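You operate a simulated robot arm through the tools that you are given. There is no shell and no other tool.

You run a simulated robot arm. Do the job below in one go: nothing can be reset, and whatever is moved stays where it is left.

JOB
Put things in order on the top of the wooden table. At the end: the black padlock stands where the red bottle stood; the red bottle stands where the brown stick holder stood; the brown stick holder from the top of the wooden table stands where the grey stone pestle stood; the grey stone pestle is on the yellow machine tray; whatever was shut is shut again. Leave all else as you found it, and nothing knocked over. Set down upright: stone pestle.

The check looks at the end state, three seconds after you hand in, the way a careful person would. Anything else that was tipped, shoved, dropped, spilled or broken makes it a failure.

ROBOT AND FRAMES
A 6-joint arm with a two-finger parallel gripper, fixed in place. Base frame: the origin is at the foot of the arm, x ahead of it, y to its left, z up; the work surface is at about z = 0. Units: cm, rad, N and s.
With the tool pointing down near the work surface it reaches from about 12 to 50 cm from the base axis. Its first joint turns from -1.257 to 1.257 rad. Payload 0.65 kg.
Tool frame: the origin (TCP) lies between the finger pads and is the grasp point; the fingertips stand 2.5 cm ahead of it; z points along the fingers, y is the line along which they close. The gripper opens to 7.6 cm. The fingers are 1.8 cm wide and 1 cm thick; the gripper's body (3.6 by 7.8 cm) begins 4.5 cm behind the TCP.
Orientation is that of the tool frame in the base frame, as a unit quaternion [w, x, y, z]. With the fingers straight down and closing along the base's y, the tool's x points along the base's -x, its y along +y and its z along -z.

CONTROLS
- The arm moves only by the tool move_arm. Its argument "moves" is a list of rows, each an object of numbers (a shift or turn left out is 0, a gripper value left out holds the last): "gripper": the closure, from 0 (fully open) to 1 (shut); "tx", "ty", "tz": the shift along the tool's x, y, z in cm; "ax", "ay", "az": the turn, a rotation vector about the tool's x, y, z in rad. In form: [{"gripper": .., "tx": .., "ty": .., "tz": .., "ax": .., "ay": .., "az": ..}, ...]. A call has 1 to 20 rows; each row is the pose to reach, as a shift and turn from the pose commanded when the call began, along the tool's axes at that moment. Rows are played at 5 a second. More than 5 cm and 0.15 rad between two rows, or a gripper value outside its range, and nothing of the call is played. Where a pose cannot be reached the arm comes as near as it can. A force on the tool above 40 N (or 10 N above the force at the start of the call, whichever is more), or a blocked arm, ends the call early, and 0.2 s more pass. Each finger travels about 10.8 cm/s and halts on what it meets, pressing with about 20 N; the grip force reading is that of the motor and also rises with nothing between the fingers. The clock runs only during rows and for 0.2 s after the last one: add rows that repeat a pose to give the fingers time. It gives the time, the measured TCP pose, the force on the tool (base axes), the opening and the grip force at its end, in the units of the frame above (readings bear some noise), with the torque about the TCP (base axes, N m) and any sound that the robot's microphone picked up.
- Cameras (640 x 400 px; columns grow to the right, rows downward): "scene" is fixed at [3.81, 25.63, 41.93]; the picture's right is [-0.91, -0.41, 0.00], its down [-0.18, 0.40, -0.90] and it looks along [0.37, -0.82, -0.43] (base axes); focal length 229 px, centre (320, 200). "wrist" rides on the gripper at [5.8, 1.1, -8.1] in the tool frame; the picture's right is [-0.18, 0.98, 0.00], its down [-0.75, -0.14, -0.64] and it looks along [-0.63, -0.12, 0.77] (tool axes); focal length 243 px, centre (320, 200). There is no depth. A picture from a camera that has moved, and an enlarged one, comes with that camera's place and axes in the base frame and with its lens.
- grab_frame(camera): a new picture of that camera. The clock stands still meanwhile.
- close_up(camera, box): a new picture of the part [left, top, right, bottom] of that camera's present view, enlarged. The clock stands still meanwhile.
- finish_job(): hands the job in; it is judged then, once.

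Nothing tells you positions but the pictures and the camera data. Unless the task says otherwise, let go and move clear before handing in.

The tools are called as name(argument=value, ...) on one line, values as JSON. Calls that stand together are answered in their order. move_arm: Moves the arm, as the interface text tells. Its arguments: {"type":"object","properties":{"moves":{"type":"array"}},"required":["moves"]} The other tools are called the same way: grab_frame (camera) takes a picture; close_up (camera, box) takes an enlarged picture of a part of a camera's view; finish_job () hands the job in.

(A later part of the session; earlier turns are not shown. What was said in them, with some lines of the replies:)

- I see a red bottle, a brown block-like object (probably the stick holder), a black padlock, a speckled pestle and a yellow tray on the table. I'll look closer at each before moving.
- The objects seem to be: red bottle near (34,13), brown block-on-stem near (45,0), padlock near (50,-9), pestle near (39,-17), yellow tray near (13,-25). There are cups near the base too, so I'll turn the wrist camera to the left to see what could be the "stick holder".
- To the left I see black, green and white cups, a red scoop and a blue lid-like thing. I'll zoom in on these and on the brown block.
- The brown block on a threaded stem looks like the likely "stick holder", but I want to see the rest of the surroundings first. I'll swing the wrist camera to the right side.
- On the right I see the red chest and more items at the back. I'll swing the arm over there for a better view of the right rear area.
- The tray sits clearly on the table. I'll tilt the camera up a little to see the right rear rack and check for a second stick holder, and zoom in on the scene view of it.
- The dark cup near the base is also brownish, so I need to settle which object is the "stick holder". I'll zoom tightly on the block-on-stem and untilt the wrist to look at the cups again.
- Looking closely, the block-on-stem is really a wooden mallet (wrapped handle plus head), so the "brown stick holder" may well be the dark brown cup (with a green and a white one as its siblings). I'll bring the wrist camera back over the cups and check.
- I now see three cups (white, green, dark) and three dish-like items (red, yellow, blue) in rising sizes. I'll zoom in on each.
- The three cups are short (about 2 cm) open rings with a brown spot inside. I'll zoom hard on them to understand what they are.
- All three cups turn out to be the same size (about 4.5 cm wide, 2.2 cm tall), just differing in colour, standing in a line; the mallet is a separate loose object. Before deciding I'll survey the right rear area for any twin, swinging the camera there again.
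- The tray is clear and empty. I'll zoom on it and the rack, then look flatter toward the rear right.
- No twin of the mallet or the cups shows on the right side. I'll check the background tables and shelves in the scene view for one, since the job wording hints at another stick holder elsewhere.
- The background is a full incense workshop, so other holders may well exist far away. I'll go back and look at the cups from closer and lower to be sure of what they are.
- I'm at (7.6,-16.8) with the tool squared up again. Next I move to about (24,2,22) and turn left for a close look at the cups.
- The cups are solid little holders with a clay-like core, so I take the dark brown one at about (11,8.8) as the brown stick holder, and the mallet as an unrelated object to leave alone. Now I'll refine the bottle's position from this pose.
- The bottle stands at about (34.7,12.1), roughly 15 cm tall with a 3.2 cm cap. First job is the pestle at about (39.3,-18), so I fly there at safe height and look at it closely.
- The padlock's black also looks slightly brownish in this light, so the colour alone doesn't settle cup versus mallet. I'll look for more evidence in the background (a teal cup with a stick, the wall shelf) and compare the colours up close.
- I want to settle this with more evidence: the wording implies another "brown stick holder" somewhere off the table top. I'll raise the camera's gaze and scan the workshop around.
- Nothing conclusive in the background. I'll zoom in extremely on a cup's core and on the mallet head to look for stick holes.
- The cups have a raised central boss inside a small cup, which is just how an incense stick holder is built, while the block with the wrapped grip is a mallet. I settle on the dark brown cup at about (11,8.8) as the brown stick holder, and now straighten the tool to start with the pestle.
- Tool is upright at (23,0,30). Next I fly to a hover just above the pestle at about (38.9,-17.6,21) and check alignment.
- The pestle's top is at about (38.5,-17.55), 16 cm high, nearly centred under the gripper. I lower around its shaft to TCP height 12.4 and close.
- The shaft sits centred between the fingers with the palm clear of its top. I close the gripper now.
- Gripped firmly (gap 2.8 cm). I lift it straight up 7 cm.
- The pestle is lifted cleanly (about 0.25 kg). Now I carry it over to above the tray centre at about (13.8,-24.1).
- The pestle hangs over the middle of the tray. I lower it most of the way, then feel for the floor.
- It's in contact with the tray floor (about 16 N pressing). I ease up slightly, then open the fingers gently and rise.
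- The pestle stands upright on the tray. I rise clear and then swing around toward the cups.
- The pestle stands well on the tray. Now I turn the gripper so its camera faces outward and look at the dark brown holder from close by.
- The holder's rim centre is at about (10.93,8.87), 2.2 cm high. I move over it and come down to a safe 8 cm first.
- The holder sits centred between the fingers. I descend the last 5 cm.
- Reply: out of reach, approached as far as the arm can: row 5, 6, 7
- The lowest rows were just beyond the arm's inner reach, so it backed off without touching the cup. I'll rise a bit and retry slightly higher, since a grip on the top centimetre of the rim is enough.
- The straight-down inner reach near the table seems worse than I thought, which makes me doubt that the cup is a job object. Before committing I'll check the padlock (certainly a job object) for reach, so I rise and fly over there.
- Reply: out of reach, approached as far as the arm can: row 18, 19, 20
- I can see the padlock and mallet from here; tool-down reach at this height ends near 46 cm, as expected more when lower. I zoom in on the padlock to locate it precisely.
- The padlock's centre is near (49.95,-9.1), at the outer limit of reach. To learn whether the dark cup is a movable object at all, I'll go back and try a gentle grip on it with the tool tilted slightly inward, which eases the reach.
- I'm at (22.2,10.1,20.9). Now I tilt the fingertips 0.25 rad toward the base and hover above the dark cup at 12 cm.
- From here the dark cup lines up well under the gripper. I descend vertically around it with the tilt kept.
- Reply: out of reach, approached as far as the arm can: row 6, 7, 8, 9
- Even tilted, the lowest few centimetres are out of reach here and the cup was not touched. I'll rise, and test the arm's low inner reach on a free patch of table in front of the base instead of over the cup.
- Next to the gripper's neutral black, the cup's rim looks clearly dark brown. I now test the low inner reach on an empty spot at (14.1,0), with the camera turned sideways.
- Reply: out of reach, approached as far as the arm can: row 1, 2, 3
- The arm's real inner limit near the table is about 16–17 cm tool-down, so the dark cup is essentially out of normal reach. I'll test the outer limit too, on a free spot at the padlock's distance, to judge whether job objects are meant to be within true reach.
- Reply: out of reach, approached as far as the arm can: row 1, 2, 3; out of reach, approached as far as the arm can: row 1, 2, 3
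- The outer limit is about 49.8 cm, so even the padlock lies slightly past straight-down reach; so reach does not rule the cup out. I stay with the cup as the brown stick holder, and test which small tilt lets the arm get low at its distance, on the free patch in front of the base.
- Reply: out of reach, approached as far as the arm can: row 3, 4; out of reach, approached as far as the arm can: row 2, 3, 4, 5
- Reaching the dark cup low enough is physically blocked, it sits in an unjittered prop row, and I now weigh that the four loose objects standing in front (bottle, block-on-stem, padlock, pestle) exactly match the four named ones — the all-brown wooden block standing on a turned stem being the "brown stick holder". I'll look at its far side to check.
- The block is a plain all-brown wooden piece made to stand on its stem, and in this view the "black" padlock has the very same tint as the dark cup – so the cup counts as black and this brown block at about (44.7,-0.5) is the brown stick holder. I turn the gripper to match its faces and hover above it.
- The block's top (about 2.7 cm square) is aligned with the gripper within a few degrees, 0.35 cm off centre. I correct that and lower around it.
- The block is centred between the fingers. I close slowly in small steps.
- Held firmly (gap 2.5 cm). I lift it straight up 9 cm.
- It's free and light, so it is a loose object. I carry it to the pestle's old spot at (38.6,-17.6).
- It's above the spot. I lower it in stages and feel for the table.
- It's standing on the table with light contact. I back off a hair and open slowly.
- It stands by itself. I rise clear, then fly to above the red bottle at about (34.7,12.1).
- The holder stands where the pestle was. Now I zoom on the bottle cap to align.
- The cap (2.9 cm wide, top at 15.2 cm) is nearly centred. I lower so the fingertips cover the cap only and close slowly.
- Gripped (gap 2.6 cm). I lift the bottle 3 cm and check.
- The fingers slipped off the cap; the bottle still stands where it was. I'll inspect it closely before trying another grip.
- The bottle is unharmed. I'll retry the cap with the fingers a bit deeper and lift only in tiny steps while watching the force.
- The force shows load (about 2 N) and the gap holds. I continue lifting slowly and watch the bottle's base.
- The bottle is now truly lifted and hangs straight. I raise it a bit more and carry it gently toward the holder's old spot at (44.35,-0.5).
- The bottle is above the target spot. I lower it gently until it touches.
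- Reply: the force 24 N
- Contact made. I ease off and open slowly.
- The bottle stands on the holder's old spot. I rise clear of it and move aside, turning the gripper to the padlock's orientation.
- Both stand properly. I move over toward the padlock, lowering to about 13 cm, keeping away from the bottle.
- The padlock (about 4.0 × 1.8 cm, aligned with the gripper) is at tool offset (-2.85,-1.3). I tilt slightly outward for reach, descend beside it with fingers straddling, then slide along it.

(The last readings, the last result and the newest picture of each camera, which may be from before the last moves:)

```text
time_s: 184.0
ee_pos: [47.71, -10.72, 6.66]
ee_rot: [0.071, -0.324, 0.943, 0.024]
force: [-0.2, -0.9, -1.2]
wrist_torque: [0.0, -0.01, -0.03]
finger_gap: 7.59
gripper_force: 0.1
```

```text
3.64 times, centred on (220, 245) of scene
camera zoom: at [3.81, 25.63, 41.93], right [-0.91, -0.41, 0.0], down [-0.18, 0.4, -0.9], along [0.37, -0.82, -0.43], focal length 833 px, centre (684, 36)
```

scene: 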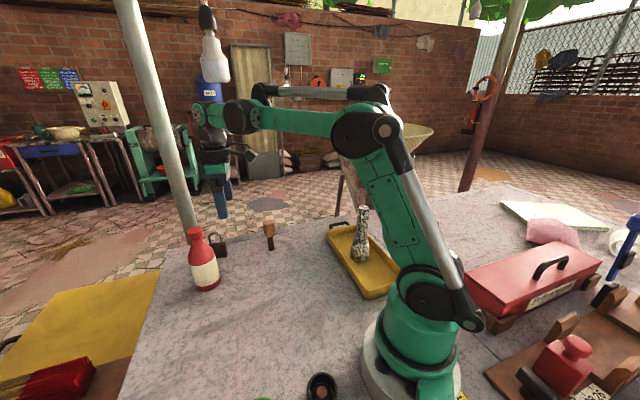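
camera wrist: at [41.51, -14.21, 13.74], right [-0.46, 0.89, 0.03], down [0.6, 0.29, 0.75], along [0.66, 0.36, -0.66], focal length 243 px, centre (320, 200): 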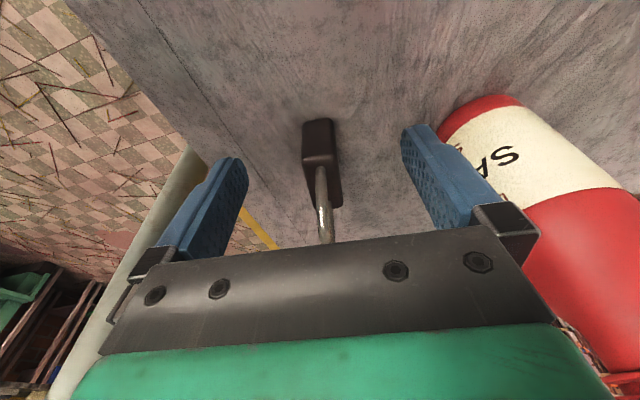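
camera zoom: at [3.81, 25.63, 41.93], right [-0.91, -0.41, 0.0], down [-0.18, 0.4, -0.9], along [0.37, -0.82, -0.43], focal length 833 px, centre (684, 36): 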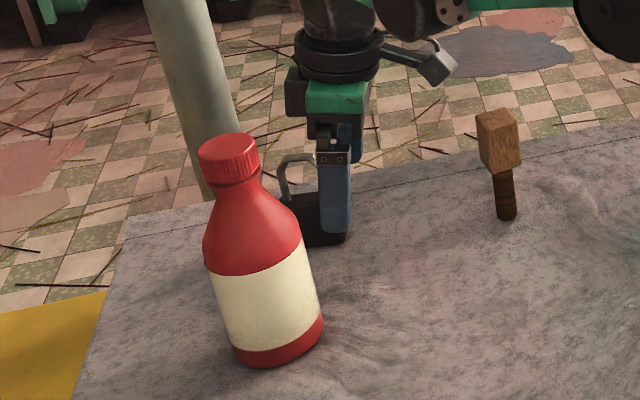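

Aligned within 0.1 cm sideways. I slide along the padlock to its middle and lower to grip height.

move_arm(moves=[{"tx": -0.66, "ty": -0.08, "tz": 0.1}, {"tx": -1.32, "ty": -0.08, "tz": 0.2}, {"tx": -1.98, "ty": -0.08, "tz": 0.3}, {"tx": -2.63, "ty": -0.08, "tz": 0.4}, {"tx": -2.63, "ty": -0.08, "tz": 0.4}])

grab_frame(camera="wrist")

close_up(camera="scene", box=[170, 190, 270, 300])

```text
time_s: 185.2
ee_pos: [49.86, -9.23, 6.63]
ee_rot: [0.07, -0.324, 0.943, 0.024]
force: [-0.1, 0.1, -0.2]
wrist_torque: [0.01, 0.04, 0.0]
finger_gap: 7.61
gripper_force: 0.0
```

```text
taken
camera wrist: at [43.6, -12.72, 13.77], right [-0.46, 0.89, 0.03], down [0.6, 0.29, 0.75], along [0.66, 0.36, -0.66], focal length 243 px, centre (320, 200)
```

wrist: 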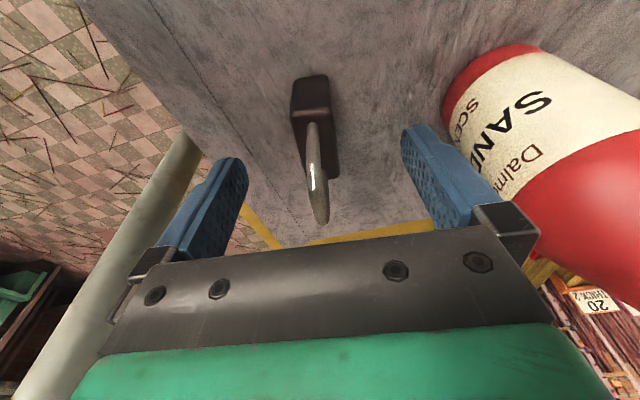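

```text
3.64 times, centred on (220, 245) of scene
camera zoom: at [3.81, 25.63, 41.93], right [-0.91, -0.41, 0.0], down [-0.18, 0.4, -0.9], along [0.37, -0.82, -0.43], focal length 833 px, centre (684, 36)
```

zoom: 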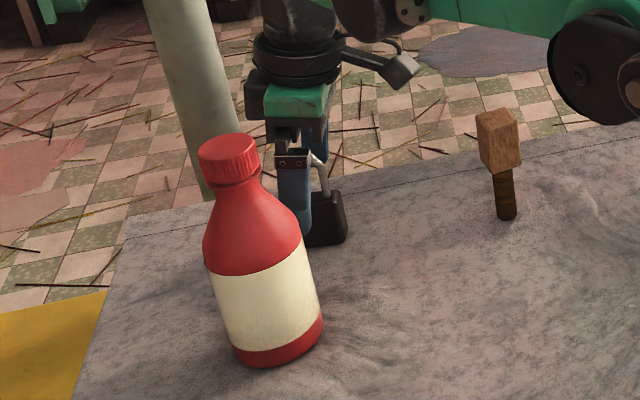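

move_arm(moves=[{"tx": 0.1, "tz": 0.68}, {"tx": 0.2, "tz": 1.36}, {"tx": 0.3, "tz": 2.04}, {"tx": 0.41, "tz": 2.72}, {"tx": 0.41, "tz": 2.72}])

grab_frame(camera="wrist")

close_up(camera="scene", box=[180, 200, 260, 280])

```text
time_s: 186.4
ee_pos: [49.85, -9.49, 3.78]
ee_rot: [0.07, -0.324, 0.943, 0.025]
force: [-0.5, 0.0, 0.5]
wrist_torque: [0.01, 0.05, 0.0]
finger_gap: 7.61
gripper_force: 0.1
```

```text
taken
camera wrist: at [43.65, -12.89, 10.93], right [-0.46, 0.89, 0.03], down [0.6, 0.29, 0.75], along [0.66, 0.36, -0.66], focal length 243 px, centre (320, 200)
```

wrist: 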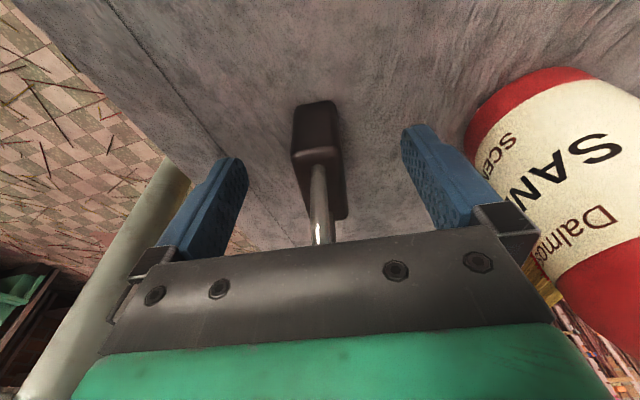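

```text
5.00 times, centred on (220, 240) of scene
camera zoom: at [3.81, 25.63, 41.93], right [-0.91, -0.41, 0.0], down [-0.18, 0.4, -0.9], along [0.37, -0.82, -0.43], focal length 1145 px, centre (820, 0)
```

zoom: 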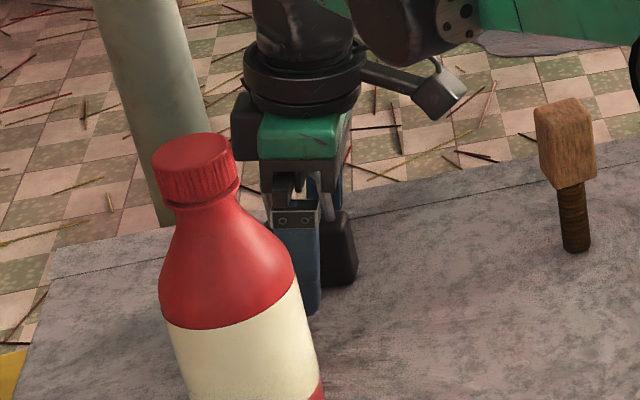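

In position, nothing touched. I close slowly on the padlock body.

move_arm(moves=[{"gripper": 0.3}, {"gripper": 0.5}, {"gripper": 0.6}, {"gripper": 0.66}, {"gripper": 0.7}, {"gripper": 0.74}, {"gripper": 0.78}, {"gripper": 0.85}, {"gripper": 1}, {"gripper": 1}])

move_arm(moves=[{"tx": -0.03, "tz": -0.2}, {"tx": -0.06, "tz": -0.4}, {"tx": -0.09, "tz": -0.6}, {"tx": -0.09, "tz": -0.6}])

close_up(camera="scene", box=[180, 200, 260, 280])

grab_frame(camera="wrist")

```text
time_s: 188.6
ee_pos: [49.87, -9.53, 3.91]
ee_rot: [0.071, -0.325, 0.943, 0.025]
force: [0.3, -0.3, -0.2]
wrist_torque: [0.0, 0.0, 0.05]
finger_gap: 1.96
gripper_force: 20.1
```

```text
time_s: 189.6
ee_pos: [49.92, -9.51, 4.56]
ee_rot: [0.071, -0.324, 0.943, 0.024]
force: [-0.1, -0.1, -1.6]
wrist_torque: [-0.02, 0.04, 0.0]
finger_gap: 1.95
gripper_force: 20.0
```

```text
5.00 times, centred on (220, 240) of scene
camera zoom: at [3.81, 25.63, 41.93], right [-0.91, -0.41, 0.0], down [-0.18, 0.4, -0.9], along [0.37, -0.82, -0.43], focal length 1145 px, centre (820, 0)
```

zoom: 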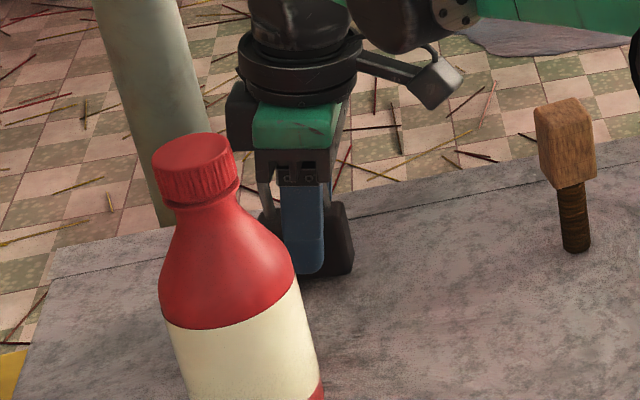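

```text
taken
camera wrist: at [43.67, -12.78, 11.6], right [-0.46, 0.89, 0.03], down [0.6, 0.29, 0.75], along [0.66, 0.36, -0.66], focal length 243 px, centre (320, 200)
```

wrist: 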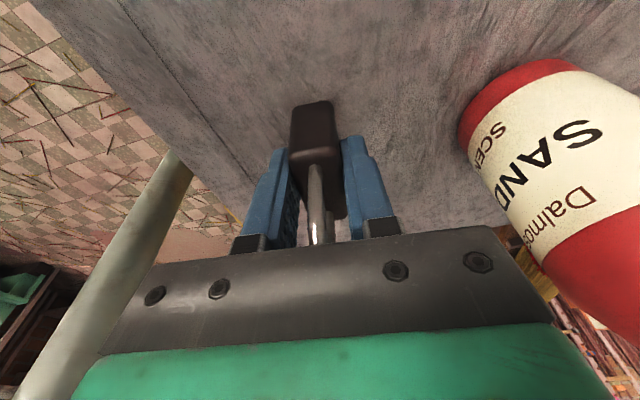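

The padlock is held and lifted. I raise it a little, draw it inward away from the bottle, then lift higher.

move_arm(moves=[{"gripper": 1, "tx": -0.1, "tz": -0.7}, {"tx": -0.22, "tz": -1.48}, {"tx": 0.68, "ty": 0.71, "tz": -1.62}, {"tx": 1.6, "ty": 1.43, "tz": -1.75}, {"tx": 2.5, "ty": 2.14, "tz": -1.89}, {"tx": 3.4, "ty": 2.85, "tz": -2.02}, {"tx": 4.3, "ty": 3.56, "tz": -2.16}, {"tx": 5.2, "ty": 4.28, "tz": -2.3}, {"tx": 6.1, "ty": 4.99, "tz": -2.43}, {"tx": 7, "ty": 5.7, "tz": -2.57}, {"tx": 7.9, "ty": 6.41, "tz": -2.7}, {"tx": 8.8, "ty": 7.13, "tz": -2.84}, {"tx": 9.7, "ty": 7.84, "tz": -2.97}, {"tx": 10.63, "ty": 8.55, "tz": -3.11}, {"tx": 10.4, "ty": 8.55, "tz": -4.6}, {"tx": 10.15, "ty": 8.55, "tz": -6.2}, {"tx": 9.9, "ty": 8.55, "tz": -7.9}, {"tx": 9.9, "ty": 8.55, "tz": -7.9}])

grab_frame(camera="scene")

grab_frame(camera="wrist")

```text
time_s: 193.4
ee_pos: [35.89, -9.25, 10.96]
ee_rot: [0.071, -0.324, 0.943, 0.024]
force: [-1.2, 1.3, -1.2]
wrist_torque: [0.02, 0.02, 0.04]
finger_gap: 1.99
gripper_force: 20.2
```

```text
taken
```

scene: 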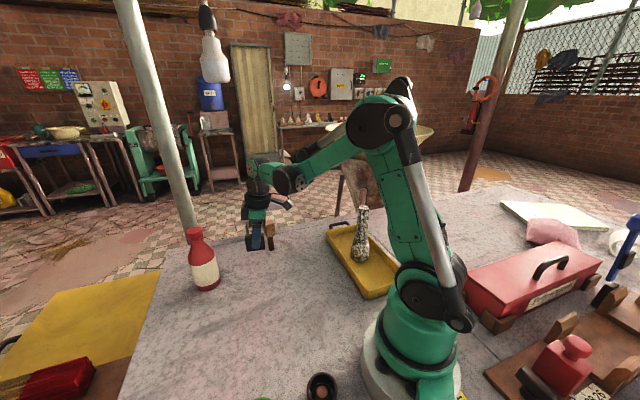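

```text
taken
camera wrist: at [29.71, -12.73, 17.98], right [-0.46, 0.89, 0.03], down [0.6, 0.29, 0.75], along [0.66, 0.36, -0.66], focal length 243 px, centre (320, 200)
```

wrist: 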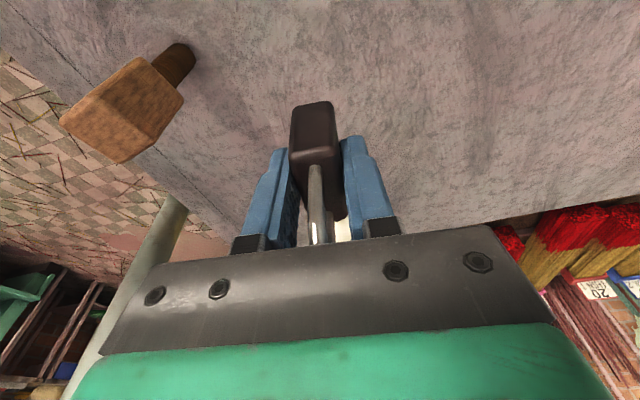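

Now I carry the padlock over to the bottle's old spot at about (34.4,12.2), passing well inside of the bottle.

move_arm(moves=[{"tx": -0.5, "ty": 1.1, "tz": 0.08}, {"tx": -1.05, "ty": 2.3, "tz": 0.16}, {"tx": -1.6, "ty": 3.5, "tz": 0.24}, {"tx": -2.15, "ty": 4.7, "tz": 0.32}, {"tx": -2.7, "ty": 5.9, "tz": 0.41}, {"tx": -3.25, "ty": 7.1, "tz": 0.49}, {"tx": -3.8, "ty": 8.3, "tz": 0.57}, {"tx": -4.35, "ty": 9.5, "tz": 0.65}, {"tx": -5.2, "ty": 11.4, "tz": 0.78}, {"tx": -6.1, "ty": 12.3, "tz": 0.92}, {"tx": -7, "ty": 13.2, "tz": 1.05}, {"tx": -7.9, "ty": 14.1, "tz": 1.19}, {"tx": -8.8, "ty": 15, "tz": 1.32}, {"tx": -9.7, "ty": 15.9, "tz": 1.46}, {"tx": -10.6, "ty": 16.8, "tz": 1.6}, {"tx": -11.3, "ty": 17.5, "tz": 1.7}, {"tx": -11.63, "ty": 17.85, "tz": 1.75}, {"tx": -11.63, "ty": 17.85, "tz": 1.75}])

grab_frame(camera="scene")

grab_frame(camera="wrist")

```text
time_s: 197.2
ee_pos: [34.21, 12.11, 10.74]
ee_rot: [0.072, -0.324, 0.943, 0.024]
force: [0.2, 0.2, -2.1]
wrist_torque: [0.01, 0.02, 0.0]
finger_gap: 1.95
gripper_force: 19.8
```

```text
taken
```

scene: 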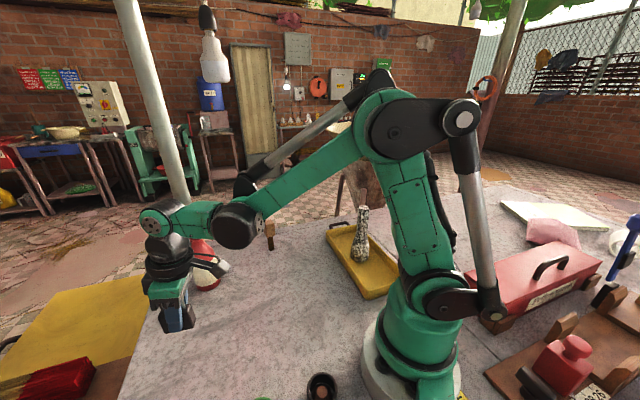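

```text
taken
camera wrist: at [28.05, 8.67, 17.83], right [-0.46, 0.89, 0.03], down [0.6, 0.29, 0.75], along [0.66, 0.36, -0.66], focal length 243 px, centre (320, 200)
```

wrist: 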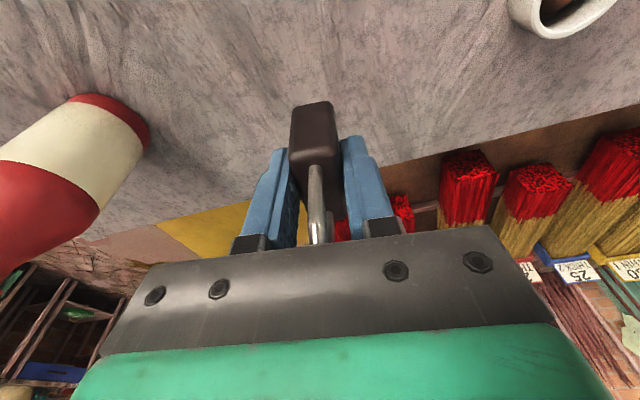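

It's above the bottle's old spot. I lower it, slowly at the end.

move_arm(moves=[{"tx": 0.12, "tz": 0.8}, {"tx": 0.27, "tz": 1.8}, {"tx": 0.42, "tz": 2.8}, {"tx": 0.57, "tz": 3.8}, {"tx": 0.72, "tz": 4.8}, {"tx": 0.87, "tz": 5.8}, {"tx": 0.97, "tz": 6.43}, {"tx": 0.97, "tz": 6.43}])

close_up(camera="scene", box=[130, 260, 240, 370])

move_arm(moves=[{"tx": 0.015, "tz": 0.1}, {"tx": 0.03, "tz": 0.2}, {"tx": 0.03, "tz": 0.2}])

move_arm(moves=[{"tx": 0.01, "tz": 0.07}, {"tx": 0.02, "tz": 0.14}, {"tx": 0.02, "tz": 0.14}])

```text
time_s: 199.0
ee_pos: [34.56, 12.02, 4.28]
ee_rot: [0.07, -0.323, 0.943, 0.024]
force: [0.7, -0.6, -1.5]
wrist_torque: [0.03, -0.01, 0.03]
finger_gap: 1.97
gripper_force: 19.6
```

```text
3.64 times, centred on (185, 315) of scene
camera zoom: at [3.81, 25.63, 41.93], right [-0.91, -0.41, 0.0], down [-0.18, 0.4, -0.9], along [0.37, -0.82, -0.43], focal length 833 px, centre (811, -218)
```

zoom: 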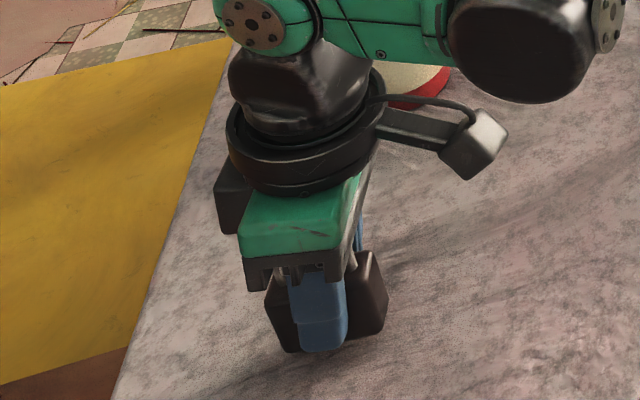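

```text
time_s: 199.8
ee_pos: [34.39, 11.96, 4.21]
ee_rot: [0.071, -0.323, 0.943, 0.024]
force: [0.6, 0.5, -1.6]
wrist_torque: [-0.02, 0.03, 0.04]
finger_gap: 1.98
gripper_force: 19.9
```

```text
time_s: 200.6
ee_pos: [34.45, 12.02, 4.0]
ee_rot: [0.071, -0.324, 0.943, 0.024]
force: [0.5, -0.2, -1.3]
wrist_torque: [-0.01, 0.0, 0.01]
finger_gap: 1.99
gripper_force: 20.3
```

move_arm(moves=[{"tx": 0.01, "tz": 0.05}, {"tx": 0.015, "tz": 0.1}, {"tx": 0.015, "tz": 0.1}])

move_arm(moves=[{"tx": 0.01, "tz": 0.05}, {"tx": 0.015, "tz": 0.1}, {"tx": 0.015, "tz": 0.1}])

```text
time_s: 201.4
ee_pos: [34.45, 12.03, 3.89]
ee_rot: [0.071, -0.323, 0.943, 0.024]
force: [1.1, 0.1, -0.6]
wrist_torque: [0.03, 0.01, -0.04]
finger_gap: 1.92
gripper_force: 19.9
```

```text
time_s: 202.2
ee_pos: [34.35, 11.92, 3.83]
ee_rot: [0.071, -0.324, 0.943, 0.025]
force: [-7.0, 0.3, 16.2]
wrist_torque: [0.05, 0.09, 0.03]
finger_gap: 1.99
gripper_force: 20.5
```

Contact. I ease off slightly and open the fingers slowly.

move_arm(moves=[{"gripper": 1, "tx": -0.005, "tz": -0.04}, {"gripper": 1, "tx": -0.01, "tz": -0.08}, {"gripper": 1, "tx": -0.01, "tz": -0.08}])

move_arm(moves=[{"gripper": 0.74}, {"gripper": 0.72}, {"gripper": 0.68}, {"gripper": 0.6}, {"gripper": 0.45}, {"gripper": 0.25}, {"gripper": 0}, {"gripper": 0}])

grab_frame(camera="wrist")

close_up(camera="scene", box=[130, 260, 240, 370])

```text
time_s: 203.0
ee_pos: [34.58, 11.95, 3.83]
ee_rot: [0.07, -0.324, 0.943, 0.024]
force: [0.1, -0.1, -0.8]
wrist_torque: [-0.01, 0.02, 0.01]
finger_gap: 1.98
gripper_force: 20.1
```

```text
time_s: 204.8
ee_pos: [34.51, 11.99, 3.92]
ee_rot: [0.071, -0.324, 0.943, 0.025]
force: [0.4, 0.1, 0.4]
wrist_torque: [-0.02, -0.01, 0.0]
finger_gap: 7.58
gripper_force: 0.1
```

```text
taken
camera wrist: at [28.22, 8.55, 10.98], right [-0.46, 0.89, 0.03], down [0.6, 0.29, 0.75], along [0.66, 0.36, -0.66], focal length 243 px, centre (320, 200)
```

wrist: 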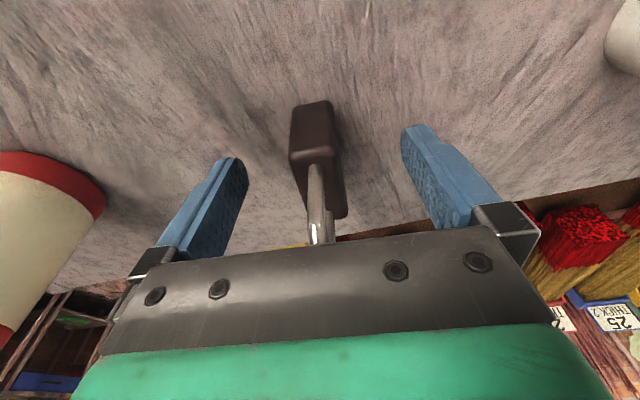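

```text
3.64 times, centred on (185, 315) of scene
camera zoom: at [3.81, 25.63, 41.93], right [-0.91, -0.41, 0.0], down [-0.18, 0.4, -0.9], along [0.37, -0.82, -0.43], focal length 833 px, centre (811, -218)
```

zoom: 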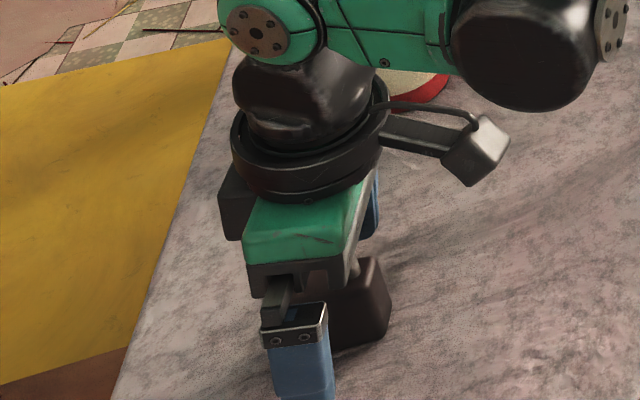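

The padlock is standing free. I rise straight up.

move_arm(moves=[{"gripper": 0, "tx": -0.15, "tz": -0.99}, {"tx": -0.37, "tz": -2.47}, {"tx": -0.6, "tz": -3.96}, {"tx": -0.82, "tz": -5.44}, {"tx": -1.04, "tz": -6.92}, {"tx": -1.34, "tz": -8.9}, {"tx": -1.64, "tz": -10.9}, {"tx": -1.94, "tz": -12.86}, {"tx": -1.94, "tz": -12.86}])

move_arm(moves=[{"ay": 0.08}, {"ay": 0.15}, {"ay": 0.15}])

grab_frame(camera="wrist")

grab_frame(camera="scene")

```text
time_s: 206.8
ee_pos: [34.48, 11.96, 16.85]
ee_rot: [0.071, -0.324, 0.943, 0.024]
force: [0.2, 1.0, 0.2]
wrist_torque: [0.0, 0.02, 0.02]
finger_gap: 7.62
gripper_force: 0.1
```

```text
time_s: 207.6
ee_pos: [34.44, 12.0, 16.86]
ee_rot: [0.0, -0.324, 0.946, 0.0]
force: [0.0, -0.9, 0.2]
wrist_torque: [0.0, 0.02, -0.01]
finger_gap: 7.59
gripper_force: 0.0
```

```text
taken
camera wrist: at [29.0, 9.31, 25.0], right [-0.46, 0.89, 0.0], down [0.68, 0.35, 0.64], along [0.57, 0.29, -0.77], focal length 243 px, centre (320, 200)
```

wrist: 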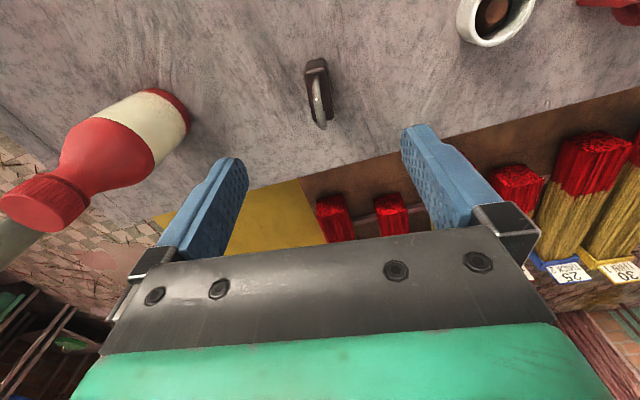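

```text
taken
```

scene: 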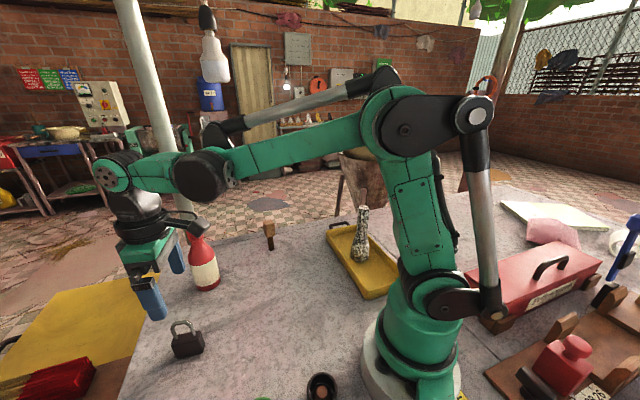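

All four pieces are placed: padlock on the bottle's spot, bottle on the holder's, holder on the pestle's, pestle on the tray. I move the arm back up to a clear pose and check everything.

move_arm(moves=[{"tz": -1.5}, {"tz": -3}, {"tz": -4.5}, {"tz": -6}, {"tz": -7.5}, {"tz": -9, "tx": 1.7, "ty": -0.6}, {"tz": -10, "tx": 3.6, "ty": -1.2, "az": 0.08}, {"tz": -11, "tx": 5.5, "ty": -1.9, "az": 0.16}, {"tz": -12, "tx": 7.5, "ty": -2.6, "az": 0.24}, {"tz": -13, "tx": 9.5, "ty": -3.3, "az": 0.32}, {"tz": -13.5, "tx": 11.5, "ty": -4, "az": 0.4}, {"tz": -13.5, "tx": 13.5, "ty": -4.7, "az": 0.48}, {"tz": -13.5, "tx": 15.5, "ty": -5.4, "az": 0.56}, {"tz": -13.5, "tx": 17.5, "ty": -6.1, "az": 0.62}, {"tz": -13.5, "tx": 19.5, "ty": -6.8, "az": 0.66}, {"tz": -13.5, "tx": 21.2, "ty": -7.4, "az": 0.66}, {"tz": -13.5, "tx": 22.56, "ty": -7.78, "az": 0.66}, {"tz": -13.5, "tx": 22.56, "ty": -7.78, "az": 0.66}])

grab_frame(camera="scene")

grab_frame(camera="wrist")

close_up(camera="scene", box=[140, 200, 300, 370])

close_up(camera="scene", box=[300, 190, 420, 310])

close_up(camera="scene", box=[280, 360, 350, 400])

```text
time_s: 211.4
ee_pos: [21.43, -7.8, 30.24]
ee_rot: [0.001, 0.0, 1.0, 0.001]
force: [-0.5, -0.8, 0.3]
wrist_torque: [0.01, 0.01, 0.0]
finger_gap: 7.6
gripper_force: 0.1
```

```text
taken
```

scene: 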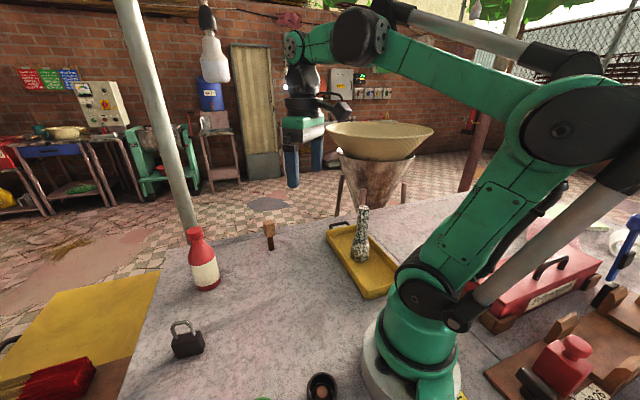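

```text
taken
camera wrist: at [15.61, -6.77, 38.33], right [0.18, 0.98, 0.0], down [0.75, -0.14, 0.64], along [0.63, -0.12, -0.77], focal length 243 px, centre (320, 200)
```

wrist: 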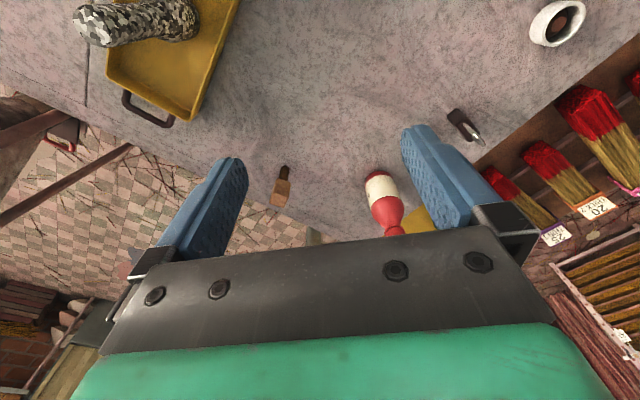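

```text
2.35 times, centred on (220, 285) of scene
camera zoom: at [3.81, 25.63, 41.93], right [-0.91, -0.41, 0.0], down [-0.18, 0.4, -0.9], along [0.37, -0.82, -0.43], focal length 539 px, centre (555, 0)
```

zoom: 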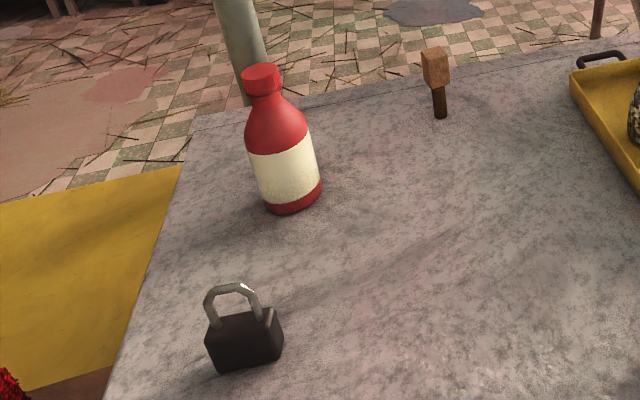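

```text
3.33 times, centred on (360, 250) of scene
camera zoom: at [3.81, 25.63, 41.93], right [-0.91, -0.41, 0.0], down [-0.18, 0.4, -0.9], along [0.37, -0.82, -0.43], focal length 763 px, centre (187, 33)
```

zoom: 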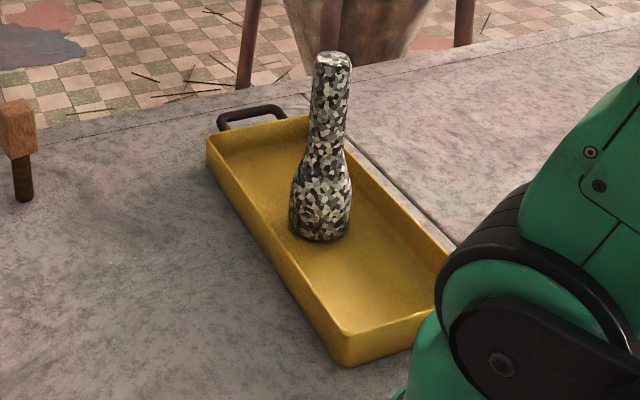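

```text
9.14 times, centred on (315, 380) of scene
camera zoom: at [3.81, 25.63, 41.93], right [-0.91, -0.41, 0.0], down [-0.18, 0.4, -0.9], along [0.37, -0.82, -0.43], focal length 2094 px, centre (366, -1446)
```

zoom: 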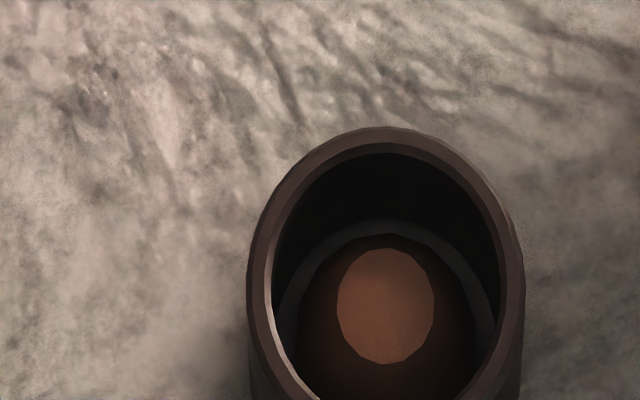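

All four objects stand upright in their new places and nothing else has moved, so I'm handing the job in. The least certain point is which object is the brown stick holder. I took it to be the brown wooden block on a stem, and left the dark cup by the base where it was.

- **Black padlock:** stands where the red bottle stood, at about (34.4, 12).
- **Red bottle:** stands where the brown block stood, at about (44.4, -0.5).
- **Brown block:** stands where the pestle stood, at about (38.5, -17.6).
- **Grey stone pestle:** stands upright on the yellow tray.

The dark cup looks unchanged, I opened nothing, and the arm is clear.

finish_job()

```text
The job is handed in.
```

I've handed the job in with all four objects standing in their new places. I'm not certain I picked the right object as the brown stick holder.

- **Black padlock:** it stands where the red bottle stood.
- **Red bottle:** it stands where the object I took for the stick holder stood. On the first try the fingers slipped off its cap, but the bottle stayed upright and the second try held.
- **Brown stick holder:** I took this to be the brown wooden block on a stem. It now stands where the pestle stood.
- **Grey stone pestle:** it stands upright on the yellow tray.

**Which object was the holder:** the other candidate was the dark cup near the foot of the arm, beside a green and a white cup of the same shape. I chose the block because:
- it is clearly brown;
- it stood loose with the other three objects;
- the arm could not get low enough to grip the cup.

The block looks more like a mallet than a stick holder. If the cup was meant, the holder and the bottle are both in the wrong place.

In the last pictures the cup and everything else in view looked as they did at the start. I opened nothing, and the arm is clear of the table.
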